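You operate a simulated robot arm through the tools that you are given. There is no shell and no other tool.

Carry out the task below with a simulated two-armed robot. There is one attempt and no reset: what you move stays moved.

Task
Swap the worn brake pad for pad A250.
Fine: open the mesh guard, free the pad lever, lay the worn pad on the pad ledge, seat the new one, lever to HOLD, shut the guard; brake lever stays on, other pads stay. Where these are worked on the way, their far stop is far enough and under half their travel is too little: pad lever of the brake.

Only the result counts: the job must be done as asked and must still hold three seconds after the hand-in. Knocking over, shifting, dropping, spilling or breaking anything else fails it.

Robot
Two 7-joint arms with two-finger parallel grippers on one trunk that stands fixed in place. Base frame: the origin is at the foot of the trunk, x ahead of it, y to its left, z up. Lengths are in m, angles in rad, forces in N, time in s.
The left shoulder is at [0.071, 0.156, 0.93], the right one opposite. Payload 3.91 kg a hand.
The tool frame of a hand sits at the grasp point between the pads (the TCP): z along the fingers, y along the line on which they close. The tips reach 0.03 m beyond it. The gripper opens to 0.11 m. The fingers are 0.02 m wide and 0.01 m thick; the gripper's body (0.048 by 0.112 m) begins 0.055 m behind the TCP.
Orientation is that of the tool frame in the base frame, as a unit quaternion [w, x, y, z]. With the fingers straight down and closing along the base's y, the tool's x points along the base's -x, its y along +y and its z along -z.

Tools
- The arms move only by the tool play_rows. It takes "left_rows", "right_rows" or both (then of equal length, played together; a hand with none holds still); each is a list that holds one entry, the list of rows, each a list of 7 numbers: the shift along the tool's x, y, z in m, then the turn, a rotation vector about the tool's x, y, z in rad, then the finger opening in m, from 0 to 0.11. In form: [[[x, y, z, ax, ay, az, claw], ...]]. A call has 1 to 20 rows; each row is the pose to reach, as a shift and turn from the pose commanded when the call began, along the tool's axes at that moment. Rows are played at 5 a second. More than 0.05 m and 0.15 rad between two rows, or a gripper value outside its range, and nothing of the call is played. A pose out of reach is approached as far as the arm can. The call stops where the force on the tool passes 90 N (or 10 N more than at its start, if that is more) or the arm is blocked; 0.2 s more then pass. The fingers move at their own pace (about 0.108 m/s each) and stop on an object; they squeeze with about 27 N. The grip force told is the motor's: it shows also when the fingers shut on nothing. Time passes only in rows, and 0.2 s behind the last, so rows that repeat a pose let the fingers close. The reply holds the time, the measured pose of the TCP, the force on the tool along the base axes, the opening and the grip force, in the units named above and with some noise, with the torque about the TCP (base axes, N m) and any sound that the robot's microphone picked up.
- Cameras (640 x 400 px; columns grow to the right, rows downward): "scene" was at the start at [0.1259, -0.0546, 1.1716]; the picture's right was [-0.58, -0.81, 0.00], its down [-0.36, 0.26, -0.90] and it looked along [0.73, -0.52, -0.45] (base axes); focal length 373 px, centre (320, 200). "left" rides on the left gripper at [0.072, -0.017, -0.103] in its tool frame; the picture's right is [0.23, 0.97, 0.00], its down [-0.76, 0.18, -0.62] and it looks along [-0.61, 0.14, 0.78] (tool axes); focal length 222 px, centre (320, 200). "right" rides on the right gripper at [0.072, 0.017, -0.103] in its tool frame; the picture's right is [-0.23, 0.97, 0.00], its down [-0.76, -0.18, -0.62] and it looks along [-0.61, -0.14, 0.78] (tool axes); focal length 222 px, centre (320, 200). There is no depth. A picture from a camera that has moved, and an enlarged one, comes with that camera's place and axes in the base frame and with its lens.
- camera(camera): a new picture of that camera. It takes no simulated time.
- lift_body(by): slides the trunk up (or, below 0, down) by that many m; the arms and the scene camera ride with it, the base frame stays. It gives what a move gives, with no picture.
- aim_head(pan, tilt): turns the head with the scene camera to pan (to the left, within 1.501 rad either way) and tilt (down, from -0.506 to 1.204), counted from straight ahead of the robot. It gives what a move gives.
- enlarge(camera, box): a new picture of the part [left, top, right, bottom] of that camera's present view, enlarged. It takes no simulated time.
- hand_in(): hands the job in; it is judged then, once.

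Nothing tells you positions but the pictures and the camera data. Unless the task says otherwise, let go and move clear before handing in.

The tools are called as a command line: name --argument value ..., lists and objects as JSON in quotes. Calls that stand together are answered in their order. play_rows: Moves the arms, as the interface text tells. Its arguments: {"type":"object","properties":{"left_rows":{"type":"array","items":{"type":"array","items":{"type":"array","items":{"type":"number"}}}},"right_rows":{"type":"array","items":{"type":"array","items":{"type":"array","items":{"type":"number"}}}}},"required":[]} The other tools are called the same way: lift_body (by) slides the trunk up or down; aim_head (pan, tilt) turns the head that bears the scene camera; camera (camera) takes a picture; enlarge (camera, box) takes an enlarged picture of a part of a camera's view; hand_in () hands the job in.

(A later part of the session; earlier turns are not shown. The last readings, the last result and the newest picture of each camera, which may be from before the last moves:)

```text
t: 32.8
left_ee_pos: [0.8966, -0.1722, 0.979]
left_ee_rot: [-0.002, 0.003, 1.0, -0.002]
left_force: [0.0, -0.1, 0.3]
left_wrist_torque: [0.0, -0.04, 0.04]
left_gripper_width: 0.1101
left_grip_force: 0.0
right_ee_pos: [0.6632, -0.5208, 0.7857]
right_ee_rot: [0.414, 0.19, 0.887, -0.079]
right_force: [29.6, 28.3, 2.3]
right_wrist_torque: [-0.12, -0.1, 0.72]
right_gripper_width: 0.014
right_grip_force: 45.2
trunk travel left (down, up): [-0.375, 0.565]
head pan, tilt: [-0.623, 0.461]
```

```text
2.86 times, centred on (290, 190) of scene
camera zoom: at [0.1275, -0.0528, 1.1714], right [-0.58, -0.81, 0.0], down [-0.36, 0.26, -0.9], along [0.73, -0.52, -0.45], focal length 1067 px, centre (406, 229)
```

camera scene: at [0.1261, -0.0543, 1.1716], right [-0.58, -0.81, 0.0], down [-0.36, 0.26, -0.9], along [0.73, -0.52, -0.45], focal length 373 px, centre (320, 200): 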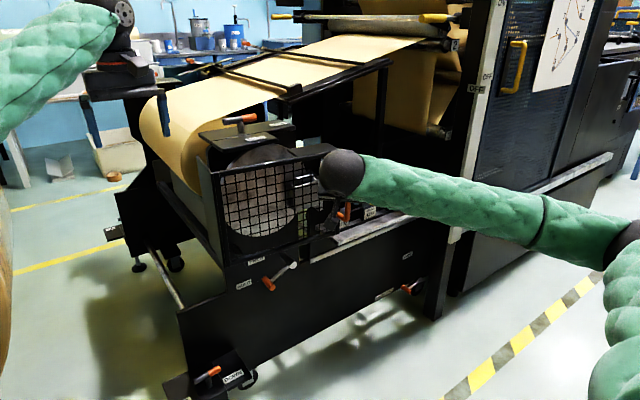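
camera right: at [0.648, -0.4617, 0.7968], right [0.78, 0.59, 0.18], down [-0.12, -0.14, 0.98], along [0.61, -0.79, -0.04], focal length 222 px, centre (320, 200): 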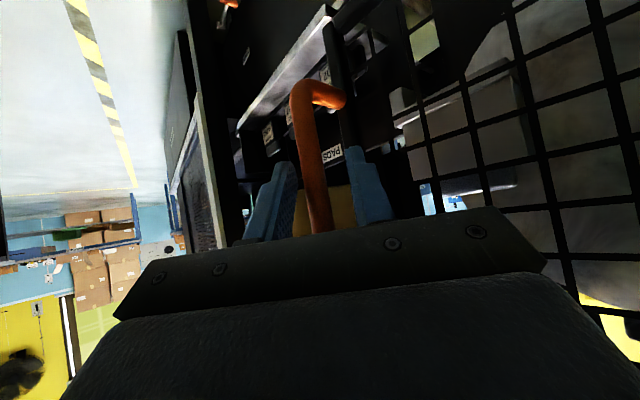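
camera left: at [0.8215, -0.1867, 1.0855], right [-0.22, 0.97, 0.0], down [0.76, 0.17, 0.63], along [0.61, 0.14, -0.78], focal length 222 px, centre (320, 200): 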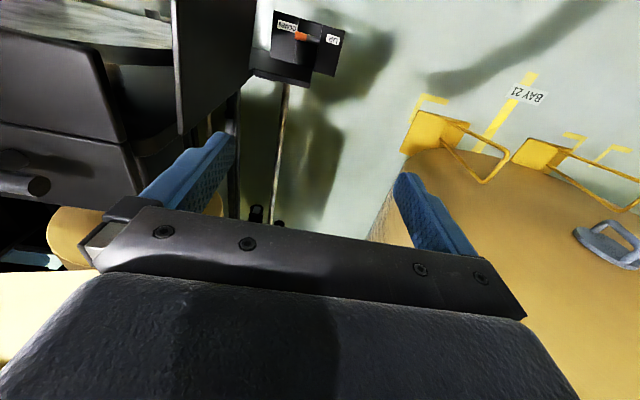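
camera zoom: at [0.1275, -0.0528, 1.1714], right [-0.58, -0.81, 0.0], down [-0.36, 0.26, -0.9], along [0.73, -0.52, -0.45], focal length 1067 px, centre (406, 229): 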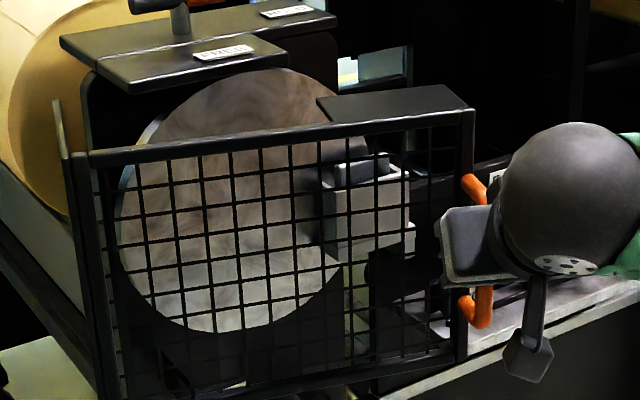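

Now it is clear: the guard is L-shaped (mesh plus left side panel) and pivots at the panel's rear edge, near (0.94, −0.30). I'll continue the swing on that arc.

play_rows --right_rows '[[[0.014, 0.0093, -0.0163, -0.0734, 0.0017, -0.062, 0.0], [0.0272, 0.02, -0.0317, -0.1468, 0.0033, -0.124, 0.0], [0.0399, 0.0322, -0.0464, -0.2201, 0.005, -0.186, 0.0], [0.0518, 0.0457, -0.0601, -0.2935, 0.0066, -0.248, 0.0]]]'

enlarge --camera "right" --box '[230, 60, 430, 260]'

camera --camera "scene"

```text
t: 33.8
left_ee_pos: [0.8936, -0.1714, 0.9814]
left_ee_rot: [0.0, 0.004, 1.0, 0.0]
left_force: [1.0, -0.4, -1.0]
left_wrist_torque: [-0.02, 0.03, 0.0]
left_gripper_width: 0.1097
left_grip_force: 0.0
right_ee_pos: [0.6073, -0.4471, 0.7847]
right_ee_rot: [0.422, 0.017, 0.906, 0.002]
right_force: [-31.0, -16.0, 2.7]
right_wrist_torque: [-1.37, 0.85, -0.31]
right_gripper_width: 0.0139
right_grip_force: 44.9
trunk travel left (down, up): [-0.375, 0.565]
head pan, tilt: [-0.623, 0.461]
```

```text
2.00 times, centred on (330, 160) of right
camera zoom: at [0.4817, -0.427, 0.7959], right [0.17, 0.97, 0.19], down [0.01, -0.2, 0.98], along [0.98, -0.17, -0.04], focal length 444 px, centre (300, 280)
```

zoom: 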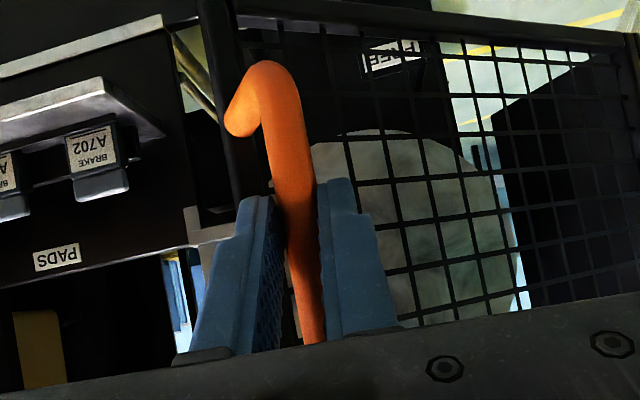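

```text
taken
camera scene: at [0.1237, -0.0551, 1.1717], right [-0.58, -0.81, 0.0], down [-0.36, 0.26, -0.9], along [0.73, -0.52, -0.44], focal length 373 px, centre (320, 200)
```

scene: 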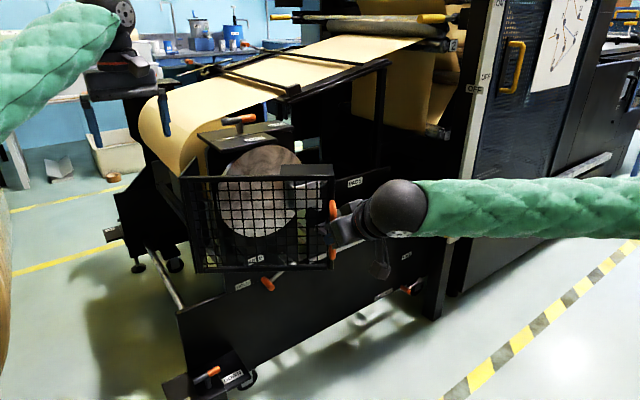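

Working well (guard about 34° open). I'll continue the arc, turning the hand slightly to stay comfortable.

play_rows --right_rows '[[[0.0081, 0.0203, -0.0091, -0.04, 0.0009, -0.0336, 0.0], [0.014, 0.0421, -0.0154, -0.08, 0.0018, -0.0672, 0.0], [0.0189, 0.0646, -0.0205, -0.12, 0.0027, -0.1008, 0.0], [0.0227, 0.0874, -0.0243, -0.16, 0.0036, -0.1344, 0.0], [0.0255, 0.1106, -0.0269, -0.2, 0.0045, -0.168, 0.0], [0.0271, 0.1341, -0.0281, -0.24, 0.0054, -0.2016, 0.0]]]'

enlarge --camera "right" --box '[230, 60, 430, 260]'

camera --camera "scene"

```text
t: 35.2
left_ee_pos: [0.893, -0.1743, 0.9822]
left_ee_rot: [0.001, 0.006, 1.0, 0.0]
left_force: [-0.5, 0.0, 0.2]
left_wrist_torque: [0.03, -0.02, 0.01]
left_gripper_width: 0.1099
left_grip_force: 0.1
right_ee_pos: [0.5862, -0.3174, 0.7847]
right_ee_rot: [0.418, -0.124, 0.897, 0.069]
right_force: [-18.8, -0.7, -1.4]
right_wrist_torque: [-0.68, -0.25, 0.12]
right_gripper_width: 0.0133
right_grip_force: 45.4
right hand out of reach, approached as far as the arm can: row 5, 6
trunk travel left (down, up): [-0.375, 0.565]
head pan, tilt: [-0.623, 0.461]
```

```text
2.00 times, centred on (330, 160) of right
camera zoom: at [0.4601, -0.3363, 0.7944], right [-0.13, 0.97, 0.19], down [0.07, -0.18, 0.98], along [0.99, 0.14, -0.04], focal length 444 px, centre (300, 280)
```

zoom: 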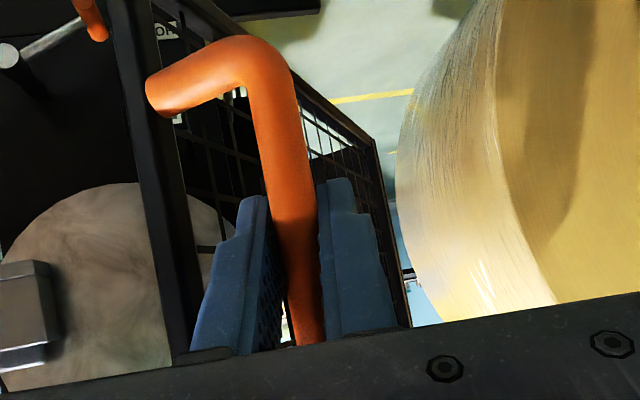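

```text
taken
camera scene: at [0.1247, -0.0547, 1.1716], right [-0.58, -0.81, 0.0], down [-0.36, 0.26, -0.9], along [0.73, -0.52, -0.44], focal length 373 px, centre (320, 200)
```

scene: 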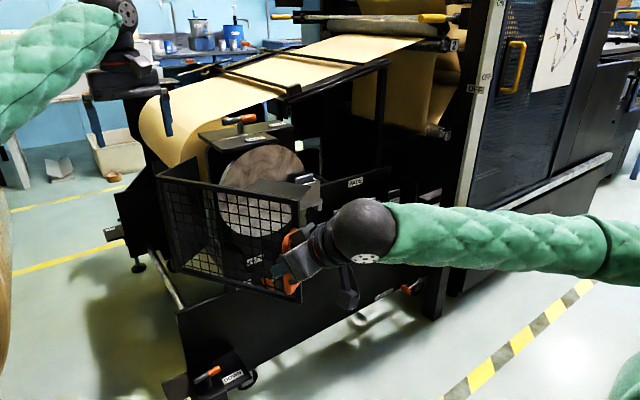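

The guard is about 56° open; the hand is near its limit pulling this way. I'll let go, back off and then push the guard further open from the inside with the fingers pointing down.

play_rows --right_rows '[[[0, 0, 0, 0, 0, 0, 0.05], [0, 0, 0, 0, 0, 0, 0.05], [0, 0, -0.04, 0, 0, 0, 0.05], [0, 0, -0.08, 0, 0, 0, 0.05], [0, 0, -0.11, 0, 0, 0, 0.05]]]'

camera --camera "right"

camera --camera "scene"

```text
t: 36.4
left_ee_pos: [0.8932, -0.172, 0.9835]
left_ee_rot: [0.001, 0.005, 1.0, -0.001]
left_force: [-0.6, -0.5, -0.7]
left_wrist_torque: [-0.04, -0.01, 0.01]
left_gripper_width: 0.1098
left_grip_force: 0.1
right_ee_pos: [0.5617, -0.3653, 0.8653]
right_ee_rot: [0.417, -0.125, 0.898, 0.068]
right_force: [-0.6, -0.1, 0.1]
right_wrist_torque: [0.01, 0.02, 0.0]
right_gripper_width: 0.0499
right_grip_force: 0.1
right hand out of reach, approached as far as the arm can: row 3, 4, 5
trunk travel left (down, up): [-0.375, 0.565]
head pan, tilt: [-0.623, 0.461]
```

```text
taken
camera right: at [0.4369, -0.3853, 0.8767], right [-0.13, 0.97, 0.19], down [0.07, -0.18, 0.98], along [0.99, 0.14, -0.04], focal length 222 px, centre (320, 200)
```

right: 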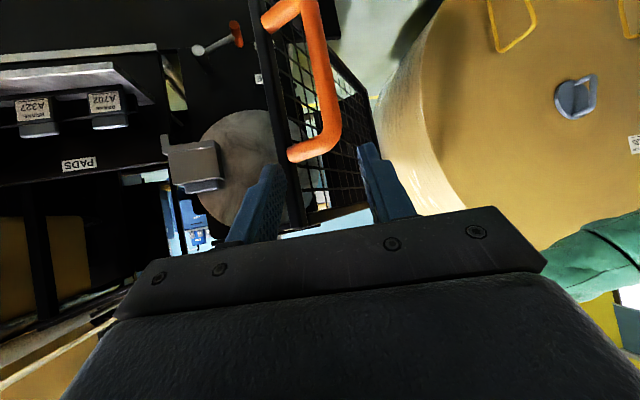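

```text
taken
camera scene: at [0.1245, -0.0536, 1.1721], right [-0.58, -0.81, 0.0], down [-0.36, 0.26, -0.9], along [0.73, -0.52, -0.44], focal length 373 px, centre (320, 200)
```

scene: 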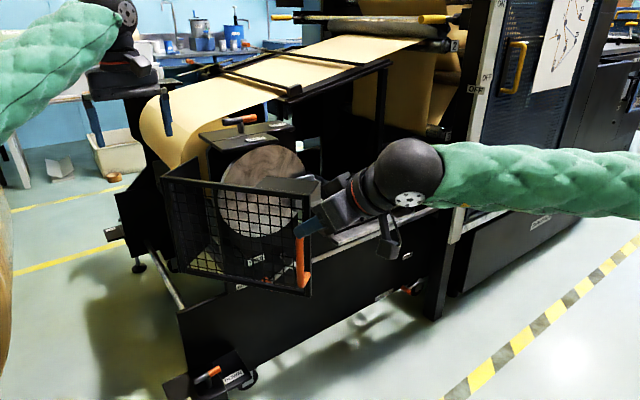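

play_rows --right_rows '[[[-0.023, 0.0005, -0.0193, 0.0269, 0.115, 0.0405, 0.03], [-0.046, 0.001, -0.0386, 0.0537, 0.2301, 0.081, 0.0], [-0.0523, -0.0267, -0.0415, 0.0806, 0.3451, 0.1215, 0.0], [-0.0586, -0.0544, -0.0444, 0.1074, 0.4601, 0.162, 0.0], [-0.0648, -0.0821, -0.0473, 0.1343, 0.5752, 0.2025, 0.0], [-0.0711, -0.1098, -0.0502, 0.1611, 0.6902, 0.243, 0.0]]]'

camera --camera "right"

camera --camera "scene"

```text
t: 37.8
left_ee_pos: [0.8951, -0.1747, 0.9802]
left_ee_rot: [0.0, 0.005, 1.0, -0.001]
left_force: [-0.4, 0.0, 0.5]
left_wrist_torque: [-0.01, 0.03, 0.01]
left_gripper_width: 0.1101
left_grip_force: 0.0
right_ee_pos: [0.6, -0.4727, 0.9493]
right_ee_rot: [0.086, 0.001, 0.996, 0.0]
right_force: [-0.3, -0.2, -0.6]
right_wrist_torque: [0.0, -0.01, 0.01]
right_gripper_width: 0.0003
right_grip_force: 27.5
trunk travel left (down, up): [-0.375, 0.565]
head pan, tilt: [-0.623, 0.461]
```

```text
taken
camera right: at [0.5112, -0.4559, 1.038], right [0.23, 0.97, 0.04], down [0.64, -0.18, 0.74], along [0.73, -0.14, -0.67], focal length 222 px, centre (320, 200)
```

right: 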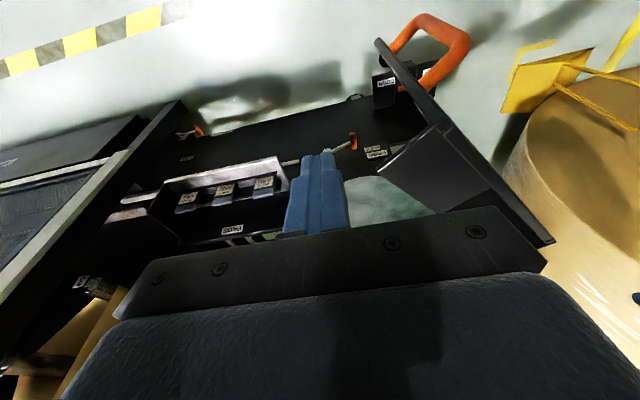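

```text
taken
camera scene: at [0.126, -0.0547, 1.1715], right [-0.58, -0.81, 0.0], down [-0.36, 0.26, -0.9], along [0.73, -0.52, -0.45], focal length 373 px, centre (320, 200)
```

scene: 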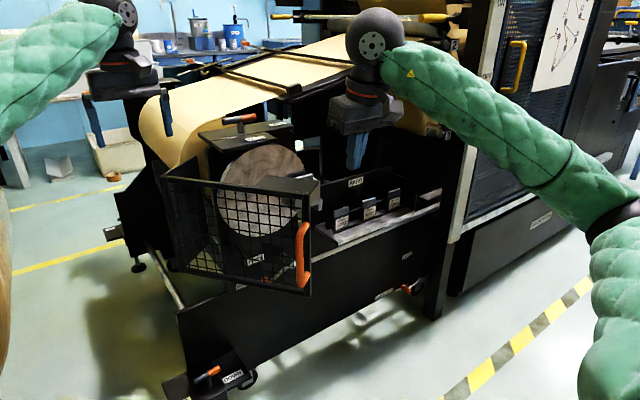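

The lid plate is part of the guard, so swinging it away frees access from above. The guard is now about 52° open; I'll lower the closed fingers inside it and push it toward about 85°.

play_rows --right_rows '[[[-0.042, 0.0115, 0.0073, 0, 0, 0, 0.0], [-0.0837, 0.023, 0.0146, 0, 0, 0, 0.0], [-0.076, 0.023, 0.058, 0, 0, 0, 0.0], [-0.0684, 0.023, 0.1023, 0, 0, 0, 0.0]]]'

camera --camera "right"

```text
t: 38.8
left_ee_pos: [0.8955, -0.1739, 0.981]
left_ee_rot: [0.0, 0.004, 1.0, 0.0]
left_force: [0.2, -0.1, 0.4]
left_wrist_torque: [0.0, -0.02, -0.03]
left_gripper_width: 0.11
left_grip_force: 0.1
right_ee_pos: [0.6853, -0.4507, 0.8609]
right_ee_rot: [0.087, 0.0, 0.996, 0.0]
right_force: [0.5, 0.0, 0.1]
right_wrist_torque: [0.01, -0.02, 0.01]
right_gripper_width: 0.0
right_grip_force: 27.5
trunk travel left (down, up): [-0.375, 0.565]
head pan, tilt: [-0.623, 0.461]
```

```text
taken
camera right: at [0.5967, -0.4336, 0.9504], right [0.23, 0.97, 0.04], down [0.64, -0.18, 0.75], along [0.73, -0.14, -0.67], focal length 222 px, centre (320, 200)
```

right: 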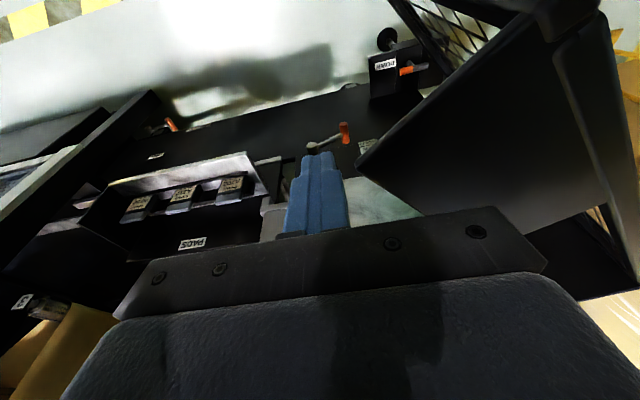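

play_rows --right_rows '[[[0.0046, 0.025, -0.0008, 0, 0, 0, 0.0], [0.0092, 0.05, -0.0016, 0, 0, 0, 0.0], [0.0138, 0.0757, -0.0024, 0, 0, 0, 0.0], [0.0182, 0.1, -0.0032, 0, 0, 0, 0.0], [0.0226, 0.1237, -0.004, 0, 0, 0, 0.0], [0.0226, 0.1477, -0.004, 0, 0, 0, 0.0], [0.0226, 0.1717, -0.004, 0, 0, 0, 0.0], [0.02, 0.19, -0.0035, 0, 0, 0, 0.0]]]'

camera --camera "right"

camera --camera "scene"

```text
t: 40.6
left_ee_pos: [0.8959, -0.1737, 0.9806]
left_ee_rot: [0.0, 0.006, 1.0, 0.0]
left_force: [-0.2, -0.2, -0.5]
left_wrist_torque: [0.01, -0.01, 0.01]
left_gripper_width: 0.1099
left_grip_force: 0.0
right_ee_pos: [0.6633, -0.2598, 0.8588]
right_ee_rot: [0.087, 0.002, 0.996, 0.0]
right_force: [-0.7, 0.3, 0.1]
right_wrist_torque: [0.0, 0.0, 0.01]
right_gripper_width: 0.0003
right_grip_force: 26.5
trunk travel left (down, up): [-0.375, 0.565]
head pan, tilt: [-0.623, 0.461]
```

```text
taken
camera right: at [0.5753, -0.2436, 0.9486], right [0.23, 0.97, 0.04], down [0.64, -0.18, 0.75], along [0.73, -0.14, -0.66], focal length 222 px, centre (320, 200)
```

right: 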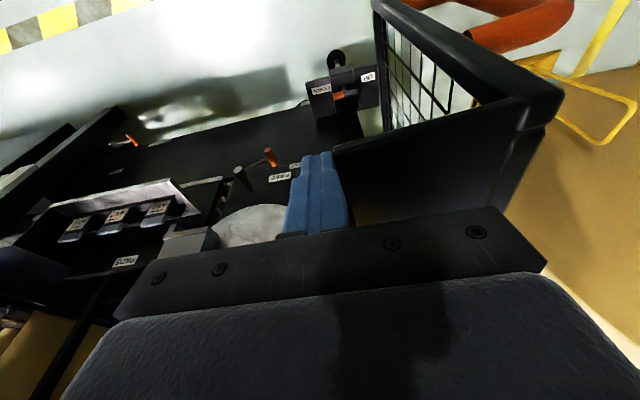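

```text
taken
camera scene: at [0.1261, -0.0544, 1.1716], right [-0.58, -0.81, 0.0], down [-0.36, 0.26, -0.9], along [0.73, -0.52, -0.45], focal length 373 px, centre (320, 200)
```

scene: 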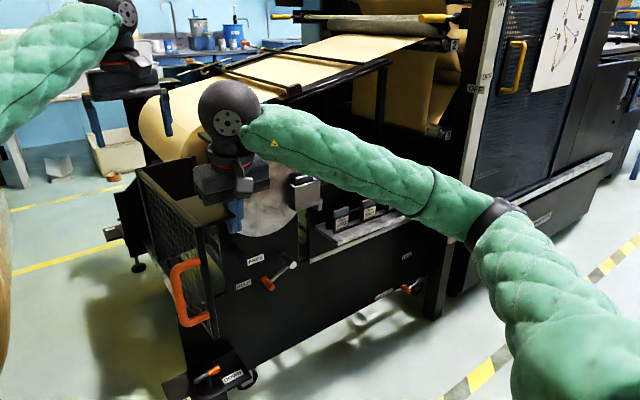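

The guard is open about 85°. I'll lift the hand away to the right and look at the pad holder and levers.

play_rows --right_rows '[[[0, -0.03, 0, 0, 0, 0, 0.0], [-0.007, -0.05, -0.04, 0, 0, 0, 0.0], [-0.014, -0.08, -0.08, 0, 0, 0, 0.03], [-0.0171, -0.12, -0.0985, 0, 0, 0, 0.06], [-0.0171, -0.17, -0.0985, 0, 0, 0, 0.08], [-0.0171, -0.22, -0.0985, 0, 0, 0, 0.08], [0.01, -0.26, -0.1, 0, 0, 0, 0.08], [0.05, -0.28, -0.1, 0, 0, 0, 0.08]]]'

camera --camera "right"

camera --camera "scene"

enlarge --camera "scene" --box '[200, 130, 360, 300]'

```text
refused: row 3 steps farther than a row can; nothing moved
```

```text
taken
camera right: at [0.5753, -0.2436, 0.9486], right [0.23, 0.97, 0.04], down [0.64, -0.18, 0.75], along [0.73, -0.14, -0.66], focal length 222 px, centre (320, 200)
```

right: 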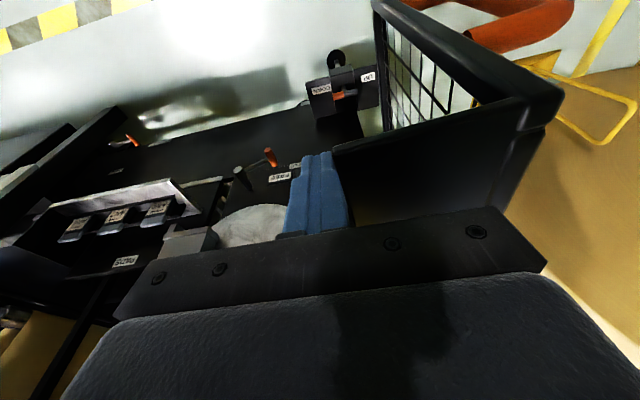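

```text
taken
camera scene: at [0.1261, -0.0544, 1.1716], right [-0.58, -0.81, 0.0], down [-0.36, 0.26, -0.9], along [0.73, -0.52, -0.45], focal length 373 px, centre (320, 200)
```

scene: 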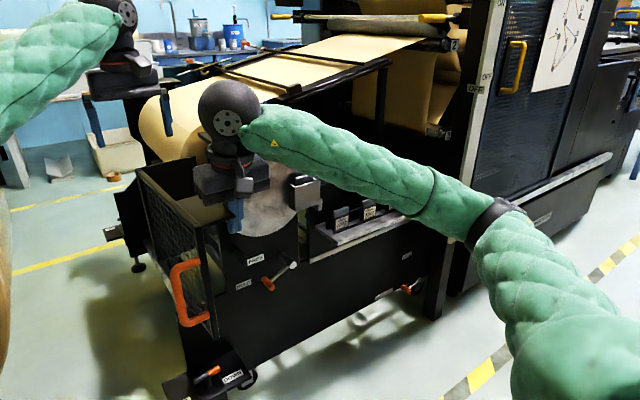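

```text
2.35 times, centred on (280, 215) of scene
camera zoom: at [0.1261, -0.0544, 1.1716], right [-0.58, -0.81, 0.0], down [-0.36, 0.26, -0.9], along [0.73, -0.52, -0.45], focal length 878 px, centre (414, 165)
```

zoom: 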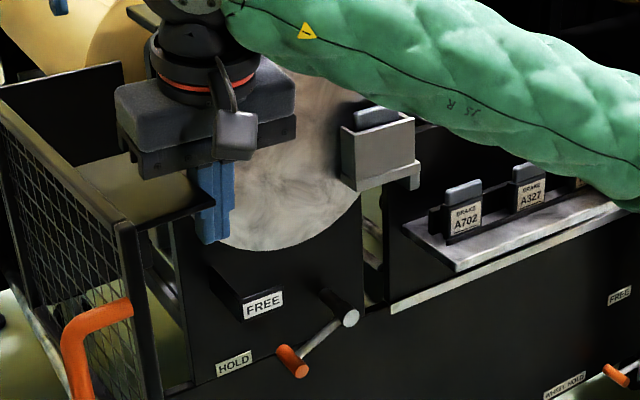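

Same move with smaller steps.

play_rows --right_rows '[[[0, -0.03, 0, 0, 0, 0, 0.0], [-0.006, -0.045, -0.035, 0, 0, 0, 0.0], [-0.012, -0.06, -0.07, 0, 0, 0, 0.03], [-0.0171, -0.09, -0.0985, 0, 0, 0, 0.06], [-0.0171, -0.135, -0.0985, 0, 0, 0, 0.08], [-0.0171, -0.18, -0.0985, 0, 0, 0, 0.08], [-0.0, -0.22, -0.1, 0, 0, 0, 0.08], [0.03, -0.25, -0.1, 0, 0, 0, 0.08], [0.06, -0.28, -0.1, 0, 0, 0, 0.08], [0.08, -0.31, -0.1, 0, 0, 0, 0.08]]]'

camera --camera "right"

camera --camera "scene"

enlarge --camera "scene" --box '[200, 110, 360, 300]'

```text
t: 42.8
left_ee_pos: [0.894, -0.1732, 0.9821]
left_ee_rot: [0.0, 0.006, 1.0, 0.0]
left_force: [0.0, -0.5, 0.2]
left_wrist_torque: [0.02, 0.0, -0.05]
left_gripper_width: 0.1097
left_grip_force: 0.1
right_ee_pos: [0.5667, -0.5702, 0.9465]
right_ee_rot: [0.089, 0.0, 0.996, 0.0]
right_force: [-0.1, 0.2, 0.7]
right_wrist_torque: [0.01, -0.01, 0.0]
right_gripper_width: 0.0801
right_grip_force: 0.2
trunk travel left (down, up): [-0.375, 0.565]
head pan, tilt: [-0.623, 0.461]
```

```text
taken
camera right: at [0.4771, -0.5535, 1.0348], right [0.22, 0.97, 0.04], down [0.64, -0.18, 0.75], along [0.73, -0.14, -0.66], focal length 222 px, centre (320, 200)
```

right: 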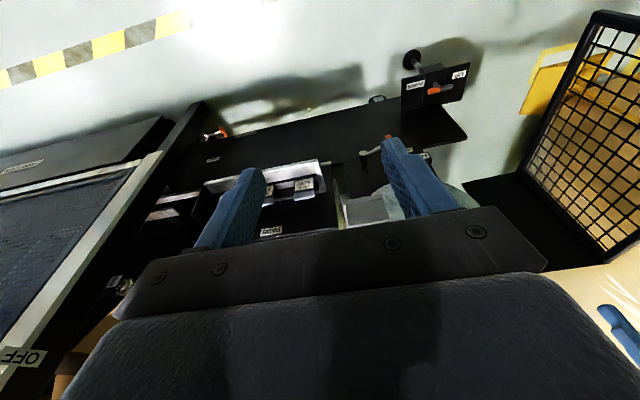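

```text
taken
camera scene: at [0.1253, -0.0543, 1.1718], right [-0.58, -0.81, 0.0], down [-0.36, 0.26, -0.9], along [0.73, -0.52, -0.44], focal length 373 px, centre (320, 200)
```

scene: 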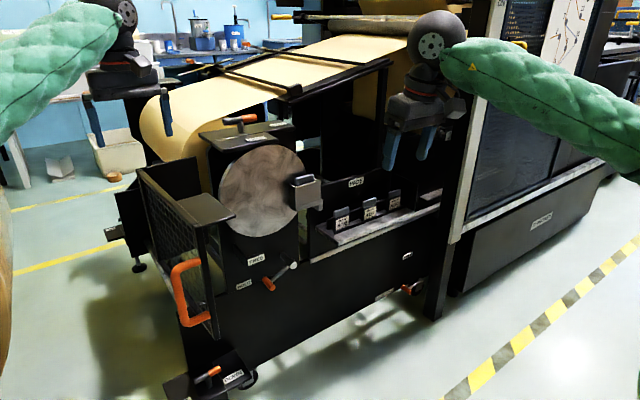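

```text
2.11 times, centred on (280, 205) of scene
camera zoom: at [0.1253, -0.0543, 1.1718], right [-0.58, -0.81, 0.0], down [-0.36, 0.26, -0.9], along [0.73, -0.52, -0.44], focal length 786 px, centre (404, 190)
```

zoom: 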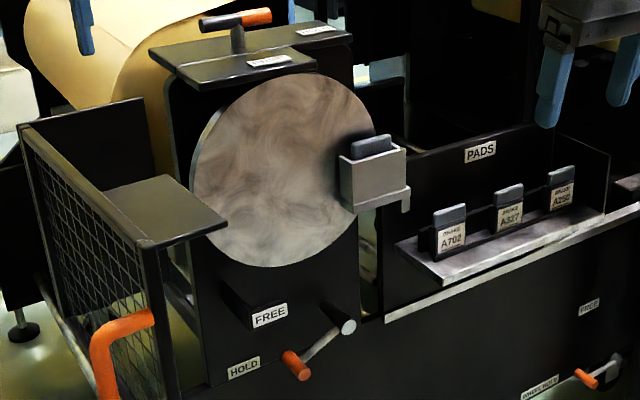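

A clear view now: a brake disc, a pad box holding the worn pad (grey tab on top), the crank below and the T lever on top. I'll zoom in on the pad box and the lever shafts.

enlarge --camera "scene" --box '[270, 150, 350, 220]'

enlarge --camera "scene" --box '[230, 210, 320, 300]'

enlarge --camera "scene" --box '[190, 105, 310, 180]'

enlarge --camera "right" --box '[240, 120, 440, 250]'

```text
5.71 times, centred on (310, 185) of scene
camera zoom: at [0.1253, -0.0543, 1.1718], right [-0.58, -0.81, 0.0], down [-0.36, 0.26, -0.9], along [0.73, -0.52, -0.44], focal length 2133 px, centre (377, 286)
```

zoom: 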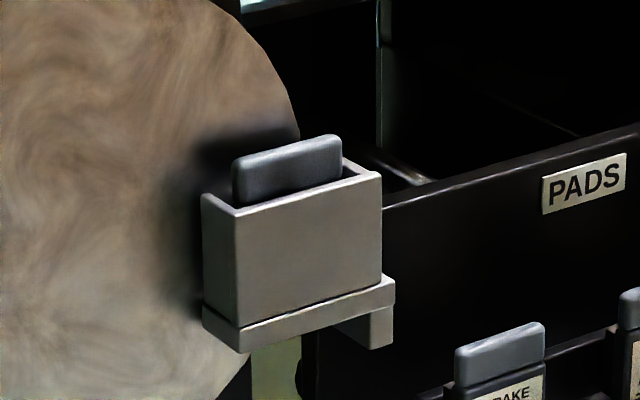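

```text
4.44 times, centred on (275, 255) of scene
camera zoom: at [0.1253, -0.0543, 1.1718], right [-0.58, -0.81, 0.0], down [-0.36, 0.26, -0.9], along [0.73, -0.52, -0.44], focal length 1659 px, centre (520, -44)
```

zoom: 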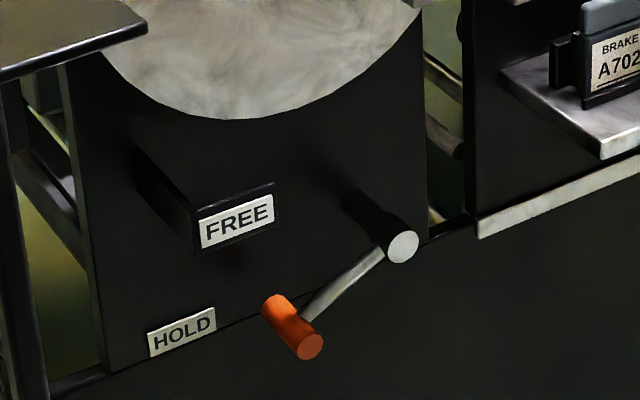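

```text
5.33 times, centred on (250, 142) of scene
camera zoom: at [0.1253, -0.0543, 1.1718], right [-0.58, -0.81, 0.0], down [-0.36, 0.26, -0.9], along [0.73, -0.52, -0.44], focal length 1991 px, centre (693, 507)
```

zoom: 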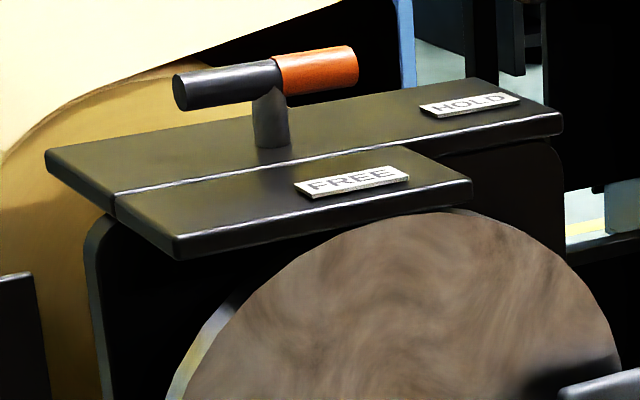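

```text
3.08 times, centred on (340, 185) of right
camera zoom: at [0.4771, -0.5535, 1.0348], right [0.22, 0.97, 0.04], down [0.64, -0.18, 0.75], along [0.73, -0.14, -0.66], focal length 684 px, centre (258, 246)
```

zoom: 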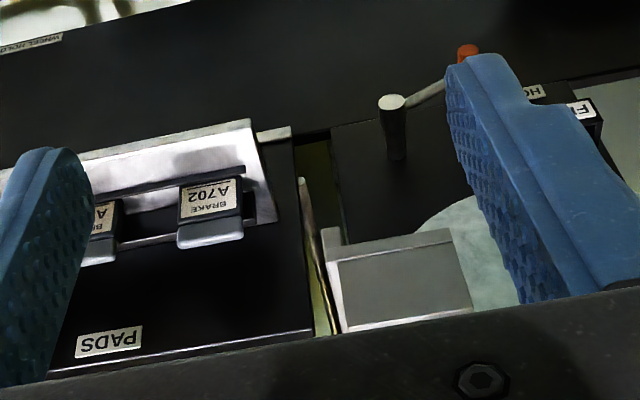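

To tell the two levers apart I want a view from above and behind the disc. I'll turn the left wrist in place so its camera looks toward the brake.

play_rows --left_rows '[[[0, 0, -0.01, 0, 0, 0.14, 0.11], [0, 0, -0.02, 0, 0, 0.28, 0.11], [0, 0, -0.03, 0, 0, 0.42, 0.11], [0, 0, -0.04, 0, 0, 0.56, 0.11], [0, 0, -0.05, 0, 0, 0.7, 0.11], [0, 0, -0.05, 0, 0, 0.84, 0.11], [0, 0, -0.05, 0, 0, 0.98, 0.11], [0, 0, -0.05, 0, 0, 1.12, 0.11]]]'

camera --camera "left"

```text
t: 44.6
left_ee_pos: [0.8947, -0.1742, 1.0306]
left_ee_rot: [0.0, 0.536, 0.844, -0.001]
left_force: [-0.8, -0.3, 0.9]
left_wrist_torque: [-0.01, 0.03, 0.0]
left_gripper_width: 0.11
left_grip_force: 0.1
right_ee_pos: [0.5667, -0.5707, 0.9459]
right_ee_rot: [0.088, 0.001, 0.996, 0.0]
right_force: [-0.5, 0.0, 0.0]
right_wrist_torque: [0.01, -0.02, -0.01]
right_gripper_width: 0.0797
right_grip_force: 0.1
trunk travel left (down, up): [-0.375, 0.565]
head pan, tilt: [-0.623, 0.461]
```

```text
taken
camera left: at [0.8489, -0.1151, 1.1343], right [0.78, 0.62, 0.0], down [0.49, -0.61, 0.62], along [0.39, -0.49, -0.78], focal length 222 px, centre (320, 200)
```

left: 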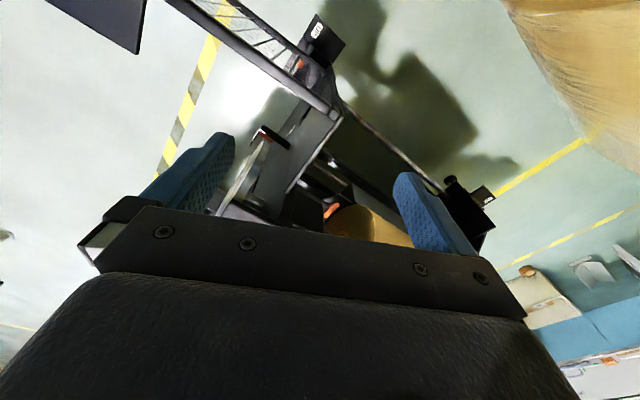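

enlarge --camera "left" --box '[200, 80, 440, 240]'

enlarge --camera "left" --box '[280, 130, 400, 240]'

```text
2.50 times, centred on (320, 160) of left
camera zoom: at [0.8489, -0.1151, 1.1343], right [0.78, 0.62, 0.0], down [0.49, -0.61, 0.62], along [0.39, -0.49, -0.78], focal length 555 px, centre (320, 300)
```

zoom: 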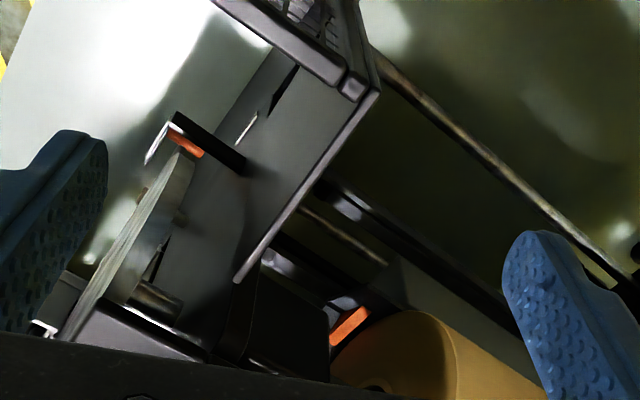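

```text
3.64 times, centred on (340, 185) of left
camera zoom: at [0.8489, -0.1151, 1.1343], right [0.78, 0.62, 0.0], down [0.49, -0.61, 0.62], along [0.39, -0.49, -0.78], focal length 808 px, centre (247, 254)
```

zoom: 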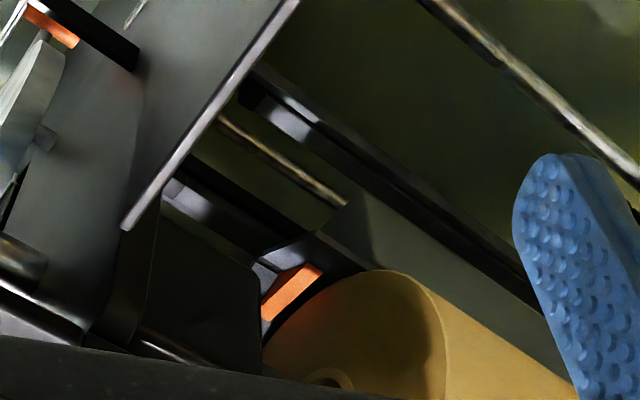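

There is another orange handle deeper inside, behind the brake housing next to the reel. I'll raise the trunk to see it better.

lift_body --by 0.3

camera --camera "left"

enlarge --camera "left" --box '[260, 80, 420, 200]'

aim_head --pan -0.45 --tilt 0.6

camera --camera "scene"

```text
t: 47.6
left_ee_pos: [0.8959, -0.1733, 1.3319]
left_ee_rot: [0.0, 0.535, 0.845, 0.0]
left_force: [-0.5, -0.2, 0.1]
left_wrist_torque: [-0.02, 0.03, 0.0]
left_gripper_width: 0.11
left_grip_force: 0.0
right_ee_pos: [0.5662, -0.5712, 1.2449]
right_ee_rot: [0.087, 0.001, 0.996, -0.001]
right_force: [0.3, -0.6, -0.7]
right_wrist_torque: [0.03, -0.01, 0.01]
right_gripper_width: 0.0802
right_grip_force: 0.0
trunk travel left (down, up): [-0.675, 0.265]
head pan, tilt: [-0.623, 0.461]
```

```text
taken
camera left: at [0.849, -0.1154, 1.4341], right [0.78, 0.62, 0.0], down [0.49, -0.61, 0.62], along [0.39, -0.49, -0.78], focal length 222 px, centre (320, 200)
```

left: 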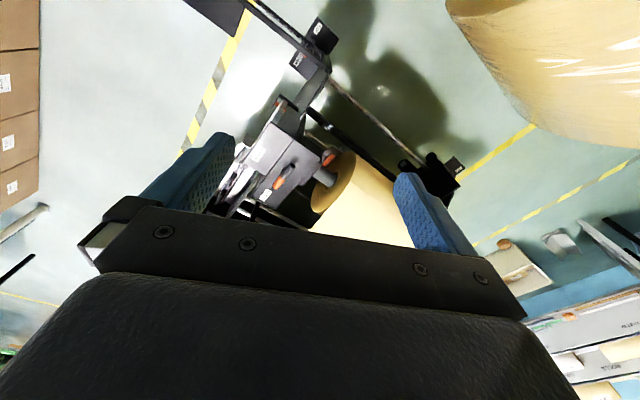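

```text
3.33 times, centred on (340, 140) of left
camera zoom: at [0.849, -0.1154, 1.4341], right [0.78, 0.62, 0.0], down [0.49, -0.61, 0.62], along [0.39, -0.49, -0.78], focal length 740 px, centre (253, 400)
```

zoom: 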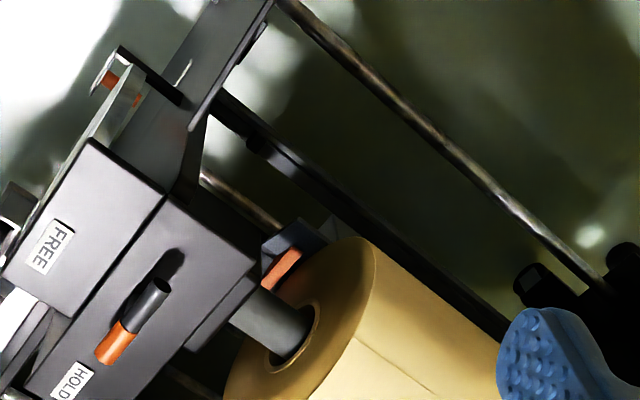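

```text
t: 48.3
left_ee_pos: [0.8955, -0.1734, 1.3311]
left_ee_rot: [0.001, 0.535, 0.845, 0.0]
left_force: [-0.3, 0.4, -0.3]
left_wrist_torque: [0.02, 0.01, -0.01]
left_gripper_width: 0.1102
left_grip_force: 0.1
right_ee_pos: [0.5665, -0.5703, 1.245]
right_ee_rot: [0.087, 0.001, 0.996, -0.001]
right_force: [0.2, -0.9, 0.8]
right_wrist_torque: [-0.01, 0.0, -0.02]
right_gripper_width: 0.0802
right_grip_force: 0.0
trunk travel left (down, up): [-0.675, 0.265]
head pan, tilt: [-0.45, 0.6]
```

```text
taken
camera scene: at [0.1311, -0.0398, 1.459], right [-0.44, -0.9, 0.0], down [-0.51, 0.25, -0.82], along [0.74, -0.36, -0.57], focal length 373 px, centre (320, 200)
```

scene: 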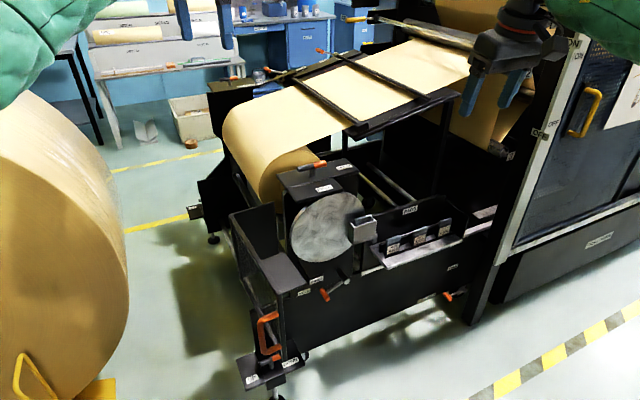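

enlarge --camera "left" --box '[300, 120, 360, 170]'

enlarge --camera "left" --box '[250, 60, 340, 130]'

enlarge --camera "scene" --box '[260, 140, 400, 260]'

enlarge --camera "scene" --box '[230, 260, 370, 380]'

```text
8.00 times, centred on (330, 145) of left
camera zoom: at [0.8488, -0.1153, 1.4343], right [0.78, 0.62, 0.0], down [0.49, -0.61, 0.62], along [0.39, -0.49, -0.78], focal length 1777 px, centre (240, 640)
```

zoom: 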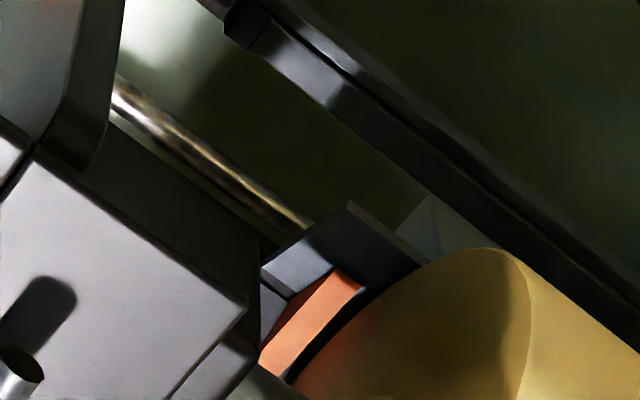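

```text
5.71 times, centred on (295, 95) of left
camera zoom: at [0.8488, -0.1153, 1.4343], right [0.78, 0.62, 0.0], down [0.49, -0.61, 0.62], along [0.39, -0.49, -0.78], focal length 1269 px, centre (463, 800)
```

zoom: 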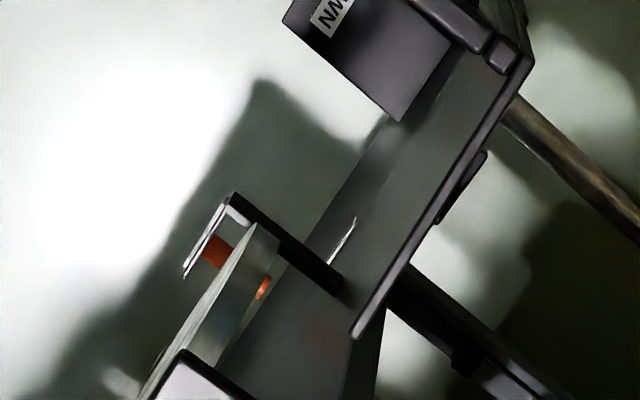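

```text
3.33 times, centred on (330, 200) of scene
camera zoom: at [0.1311, -0.0398, 1.459], right [-0.44, -0.9, 0.0], down [-0.51, 0.25, -0.82], along [0.74, -0.36, -0.57], focal length 1244 px, centre (287, 200)
```

zoom: 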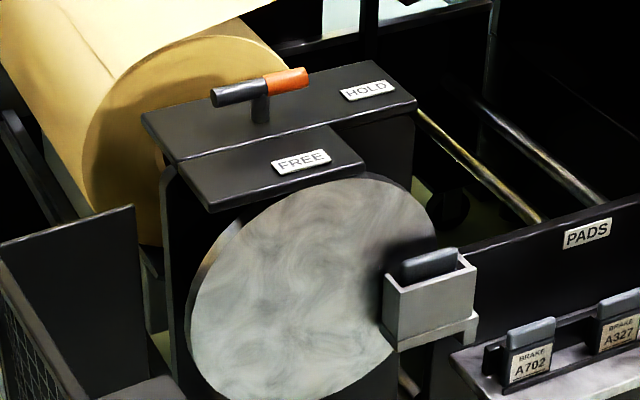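

```text
3.33 times, centred on (300, 320) of scene
camera zoom: at [0.1311, -0.0398, 1.459], right [-0.44, -0.9, 0.0], down [-0.51, 0.25, -0.82], along [0.74, -0.36, -0.57], focal length 1244 px, centre (387, -200)
```

zoom: 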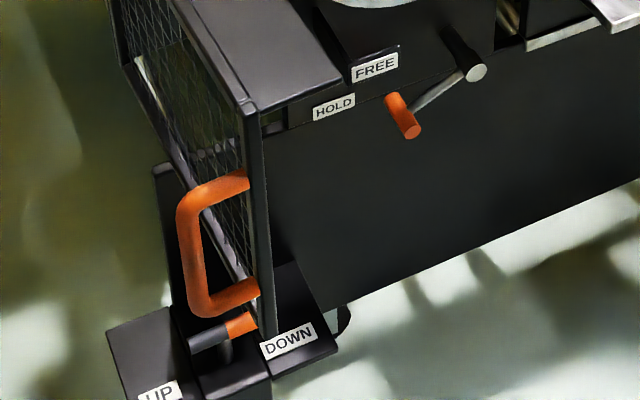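

The T lever sits over the spindle housing with its orange end at HOLD. I take it as the brake lever and leave it alone; the crank on the brake's front plate should be the pad lever. Before committing, I'll test in free air how far the right hand reaches toward pad A250.

play_rows --right_rows '[[[-0.0231, -0.0258, 0.0147, 0, -0.0728, 0, 0.08], [-0.0462, -0.0517, 0.0293, 0, -0.1455, 0, 0.08], [-0.0693, -0.0775, 0.044, 0, -0.2183, 0, 0.08], [-0.0924, -0.1033, 0.0586, 0, -0.291, 0, 0.08], [-0.1155, -0.1292, 0.0733, 0, -0.3638, 0, 0.08], [-0.1386, -0.155, 0.088, 0, -0.4365, 0, 0.08], [-0.1617, -0.1808, 0.1026, 0, -0.5093, 0, 0.08], [-0.1848, -0.2067, 0.1173, 0, -0.582, 0, 0.08], [-0.2079, -0.2325, 0.1319, 0, -0.6548, 0, 0.08], [-0.231, -0.2583, 0.1466, 0, -0.7275, 0, 0.08], [-0.2541, -0.2842, 0.1612, 0, -0.8003, 0, 0.08], [-0.2772, -0.31, 0.1759, 0, -0.873, 0, 0.08]]]'

aim_head --pan -0.75 --tilt 0.5

camera --camera "scene"

camera --camera "right"

```text
t: 51.1
left_ee_pos: [0.8974, -0.173, 1.3311]
left_ee_rot: [0.001, 0.535, 0.845, -0.001]
left_force: [0.7, -0.6, 0.6]
left_wrist_torque: [0.03, 0.06, -0.03]
left_gripper_width: 0.1097
left_grip_force: 0.1
right_ee_pos: [0.6888, -0.7818, 0.8113]
right_ee_rot: [0.264, 0.007, 0.964, 0.007]
right_force: [0.4, 0.6, -0.1]
right_wrist_torque: [-0.01, 0.0, 0.01]
right_gripper_width: 0.0798
right_grip_force: 0.0
right hand out of reach, approached as far as the arm can: row 8, 9, 10, 11, 12
trunk travel left (down, up): [-0.675, 0.265]
head pan, tilt: [-0.45, 0.6]
stopped in row 12 (right hand): the arm was blocked; the commanded pose is now the measured one
```

```text
t: 51.9
left_ee_pos: [0.8953, -0.173, 1.3317]
left_ee_rot: [0.0, 0.535, 0.845, -0.001]
left_force: [0.7, -0.6, -0.4]
left_wrist_torque: [0.03, 0.02, -0.01]
left_gripper_width: 0.1099
left_grip_force: 0.0
right_ee_pos: [0.6869, -0.7812, 0.8132]
right_ee_rot: [0.264, 0.008, 0.964, 0.007]
right_force: [0.5, 0.0, -0.1]
right_wrist_torque: [-0.01, 0.0, -0.04]
right_gripper_width: 0.08
right_grip_force: 0.1
trunk travel left (down, up): [-0.675, 0.265]
head pan, tilt: [-0.75, 0.499]
```

```text
taken
camera scene: at [0.1177, -0.0632, 1.4681], right [-0.68, -0.73, 0.0], down [-0.35, 0.33, -0.88], along [0.64, -0.6, -0.48], focal length 373 px, centre (320, 200)
```

scene: 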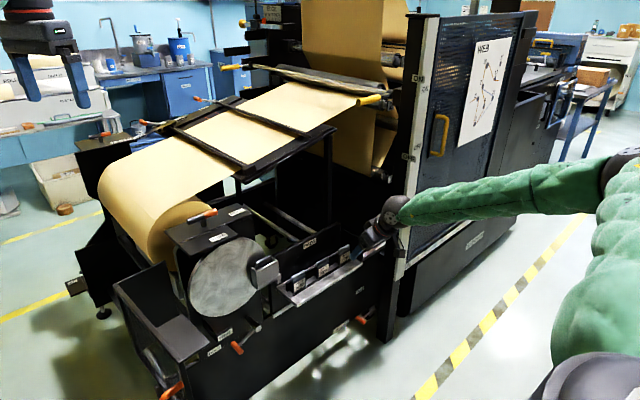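

```text
taken
camera right: at [0.5714, -0.7649, 0.8642], right [0.21, 0.97, 0.13], down [0.33, -0.2, 0.92], along [0.92, -0.15, -0.36], focal length 222 px, centre (320, 200)
```

right: 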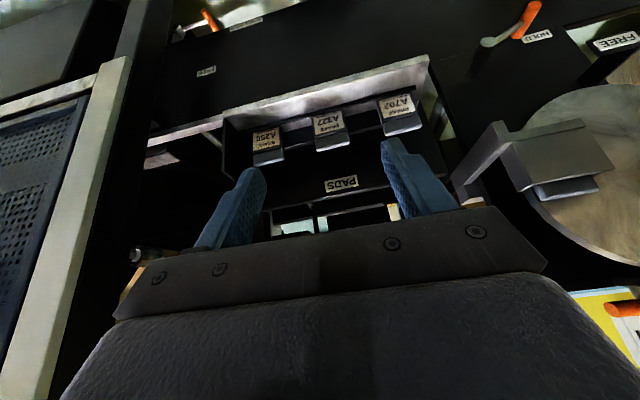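

The arm can't take that stretch with this tilt, and it sagged to a lower pose without touching anything. I'll raise the hand again and probe the reach more carefully, in small steps, with the tool leaning along the arm's own direction.

play_rows --right_rows '[[[-0.0202, 0, -0.0344, 0, 0, 0, 0.08], [-0.0404, 0, -0.0688, 0, 0, 0, 0.08], [-0.0606, 0, -0.1032, 0, 0, 0, 0.08], [-0.0808, 0, -0.1376, 0, 0, 0, 0.08], [-0.101, 0, -0.172, 0, 0, 0, 0.08]]]'

lift_body --by -0.2

```text
t: 53.3
left_ee_pos: [0.896, -0.1704, 1.3322]
left_ee_rot: [0.0, 0.534, 0.845, 0.0]
left_force: [0.1, 1.1, -0.1]
left_wrist_torque: [-0.04, 0.06, 0.0]
left_gripper_width: 0.11
left_grip_force: 0.1
right_ee_pos: [0.7001, -0.7969, 1.1446]
right_ee_rot: [0.385, 0.038, 0.922, 0.022]
right_force: [0.2, 0.4, 0.5]
right_wrist_torque: [-0.01, 0.02, -0.01]
right_gripper_width: 0.0802
right_grip_force: 0.1
right hand out of reach, approached as far as the arm can: row 3, 4, 5
trunk travel left (down, up): [-0.675, 0.265]
head pan, tilt: [-0.75, 0.499]
stopped in row 5 (right hand): the arm was blocked; the commanded pose is now the measured one
```

```text
t: 55.5
left_ee_pos: [0.8955, -0.1732, 1.133]
left_ee_rot: [0.001, 0.536, 0.845, 0.0]
left_force: [0.9, 1.1, 0.3]
left_wrist_torque: [-0.02, 0.03, -0.02]
left_gripper_width: 0.1099
left_grip_force: 0.1
right_ee_pos: [0.6985, -0.8, 0.9445]
right_ee_rot: [0.385, 0.038, 0.922, 0.023]
right_force: [0.2, -0.9, -0.3]
right_wrist_torque: [-0.01, 0.01, 0.05]
right_gripper_width: 0.0802
right_grip_force: 0.0
trunk travel left (down, up): [-0.475, 0.465]
head pan, tilt: [-0.75, 0.499]
```

play_rows --right_rows '[[[0.0055, 0.0197, -0.0098, 0.0425, 0.0914, 0.0791, 0.08], [0.011, 0.0394, -0.0197, 0.0849, 0.1828, 0.1581, 0.08], [0.0165, 0.0592, -0.0295, 0.1274, 0.2741, 0.2372, 0.08], [0.022, 0.0789, -0.0394, 0.1699, 0.3655, 0.3163, 0.08], [0.0274, 0.0986, -0.0492, 0.2123, 0.4569, 0.3953, 0.08], [0.0329, 0.1184, -0.0591, 0.2548, 0.5483, 0.4744, 0.08], [0.0384, 0.1381, -0.0689, 0.2972, 0.6396, 0.5534, 0.08], [0.0439, 0.1578, -0.0788, 0.3397, 0.731, 0.6325, 0.08]]]'

camera --camera "scene"

```text
t: 57.3
left_ee_pos: [0.897, -0.1747, 1.1329]
left_ee_rot: [0.0, 0.535, 0.845, 0.001]
left_force: [0.5, -0.4, 0.0]
left_wrist_torque: [0.0, -0.01, 0.02]
left_gripper_width: 0.1102
left_grip_force: 0.1
right_ee_pos: [0.6199, -0.6389, 0.9808]
right_ee_rot: [0.0, 0.368, 0.93, 0.0]
right_force: [0.4, 0.4, 0.6]
right_wrist_torque: [-0.03, -0.03, -0.04]
right_gripper_width: 0.0798
right_grip_force: 0.1
trunk travel left (down, up): [-0.475, 0.465]
head pan, tilt: [-0.75, 0.499]
```

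```text
taken
camera scene: at [0.1183, -0.0632, 1.2681], right [-0.68, -0.73, 0.0], down [-0.35, 0.33, -0.88], along [0.64, -0.6, -0.48], focal length 373 px, centre (320, 200)
```

scene: 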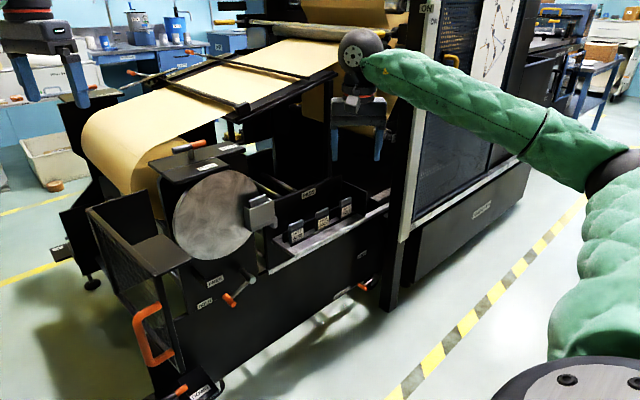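

The arm is comfortable with the tool straight down and turned along its own direction. Now probing outward toward the far pad in small steps.

play_rows --right_rows '[[[-0.035, 0, 0.03, 0, 0, 0, 0.08], [-0.07, 0, 0.06, 0, 0, 0, 0.08], [-0.105, 0, 0.09, 0, 0, 0, 0.08], [-0.14, 0, 0.11, 0, 0, 0, 0.08]]]'

camera --camera "scene"

```text
t: 58.3
left_ee_pos: [0.897, -0.1736, 1.1305]
left_ee_rot: [0.0, 0.535, 0.845, 0.0]
left_force: [0.7, -0.5, -0.7]
left_wrist_torque: [0.01, -0.02, -0.02]
left_gripper_width: 0.11
left_grip_force: 0.1
right_ee_pos: [0.7248, -0.7362, 0.8689]
right_ee_rot: [0.0, 0.368, 0.93, 0.001]
right_force: [0.1, -0.1, 0.0]
right_wrist_torque: [0.01, 0.0, -0.03]
right_gripper_width: 0.0798
right_grip_force: 0.0
trunk travel left (down, up): [-0.475, 0.465]
head pan, tilt: [-0.75, 0.499]
```

```text
taken
camera scene: at [0.1188, -0.0636, 1.268], right [-0.68, -0.73, 0.0], down [-0.35, 0.33, -0.88], along [0.64, -0.6, -0.48], focal length 373 px, centre (320, 200)
```

scene: 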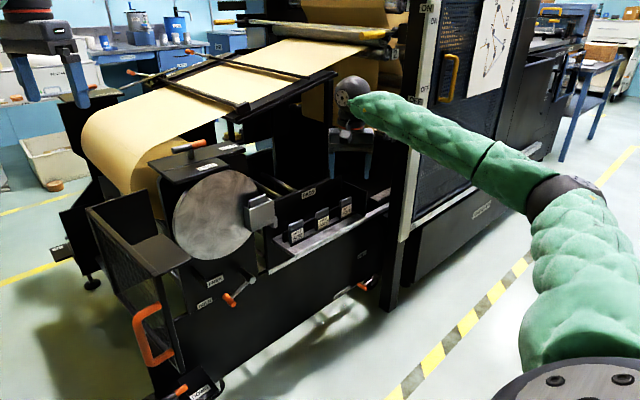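

play_rows --right_rows '[[[-0.02, 0, 0.01, 0, 0, 0, 0.08], [-0.04, 0, 0.02, 0, 0, 0, 0.08], [-0.06, 0, 0.03, 0, 0, 0, 0.08]]]'

```text
t: 59.1
left_ee_pos: [0.8954, -0.1729, 1.1328]
left_ee_rot: [0.0, 0.535, 0.845, 0.0]
left_force: [0.7, -1.1, -0.5]
left_wrist_torque: [-0.02, 0.0, 0.01]
left_gripper_width: 0.1101
left_grip_force: 0.1
right_ee_pos: [0.768, -0.7763, 0.8394]
right_ee_rot: [0.0, 0.367, 0.93, 0.0]
right_force: [-0.3, -0.3, -0.9]
right_wrist_torque: [0.03, -0.01, 0.02]
right_gripper_width: 0.0797
right_grip_force: 0.0
trunk travel left (down, up): [-0.475, 0.465]
head pan, tilt: [-0.75, 0.499]
```

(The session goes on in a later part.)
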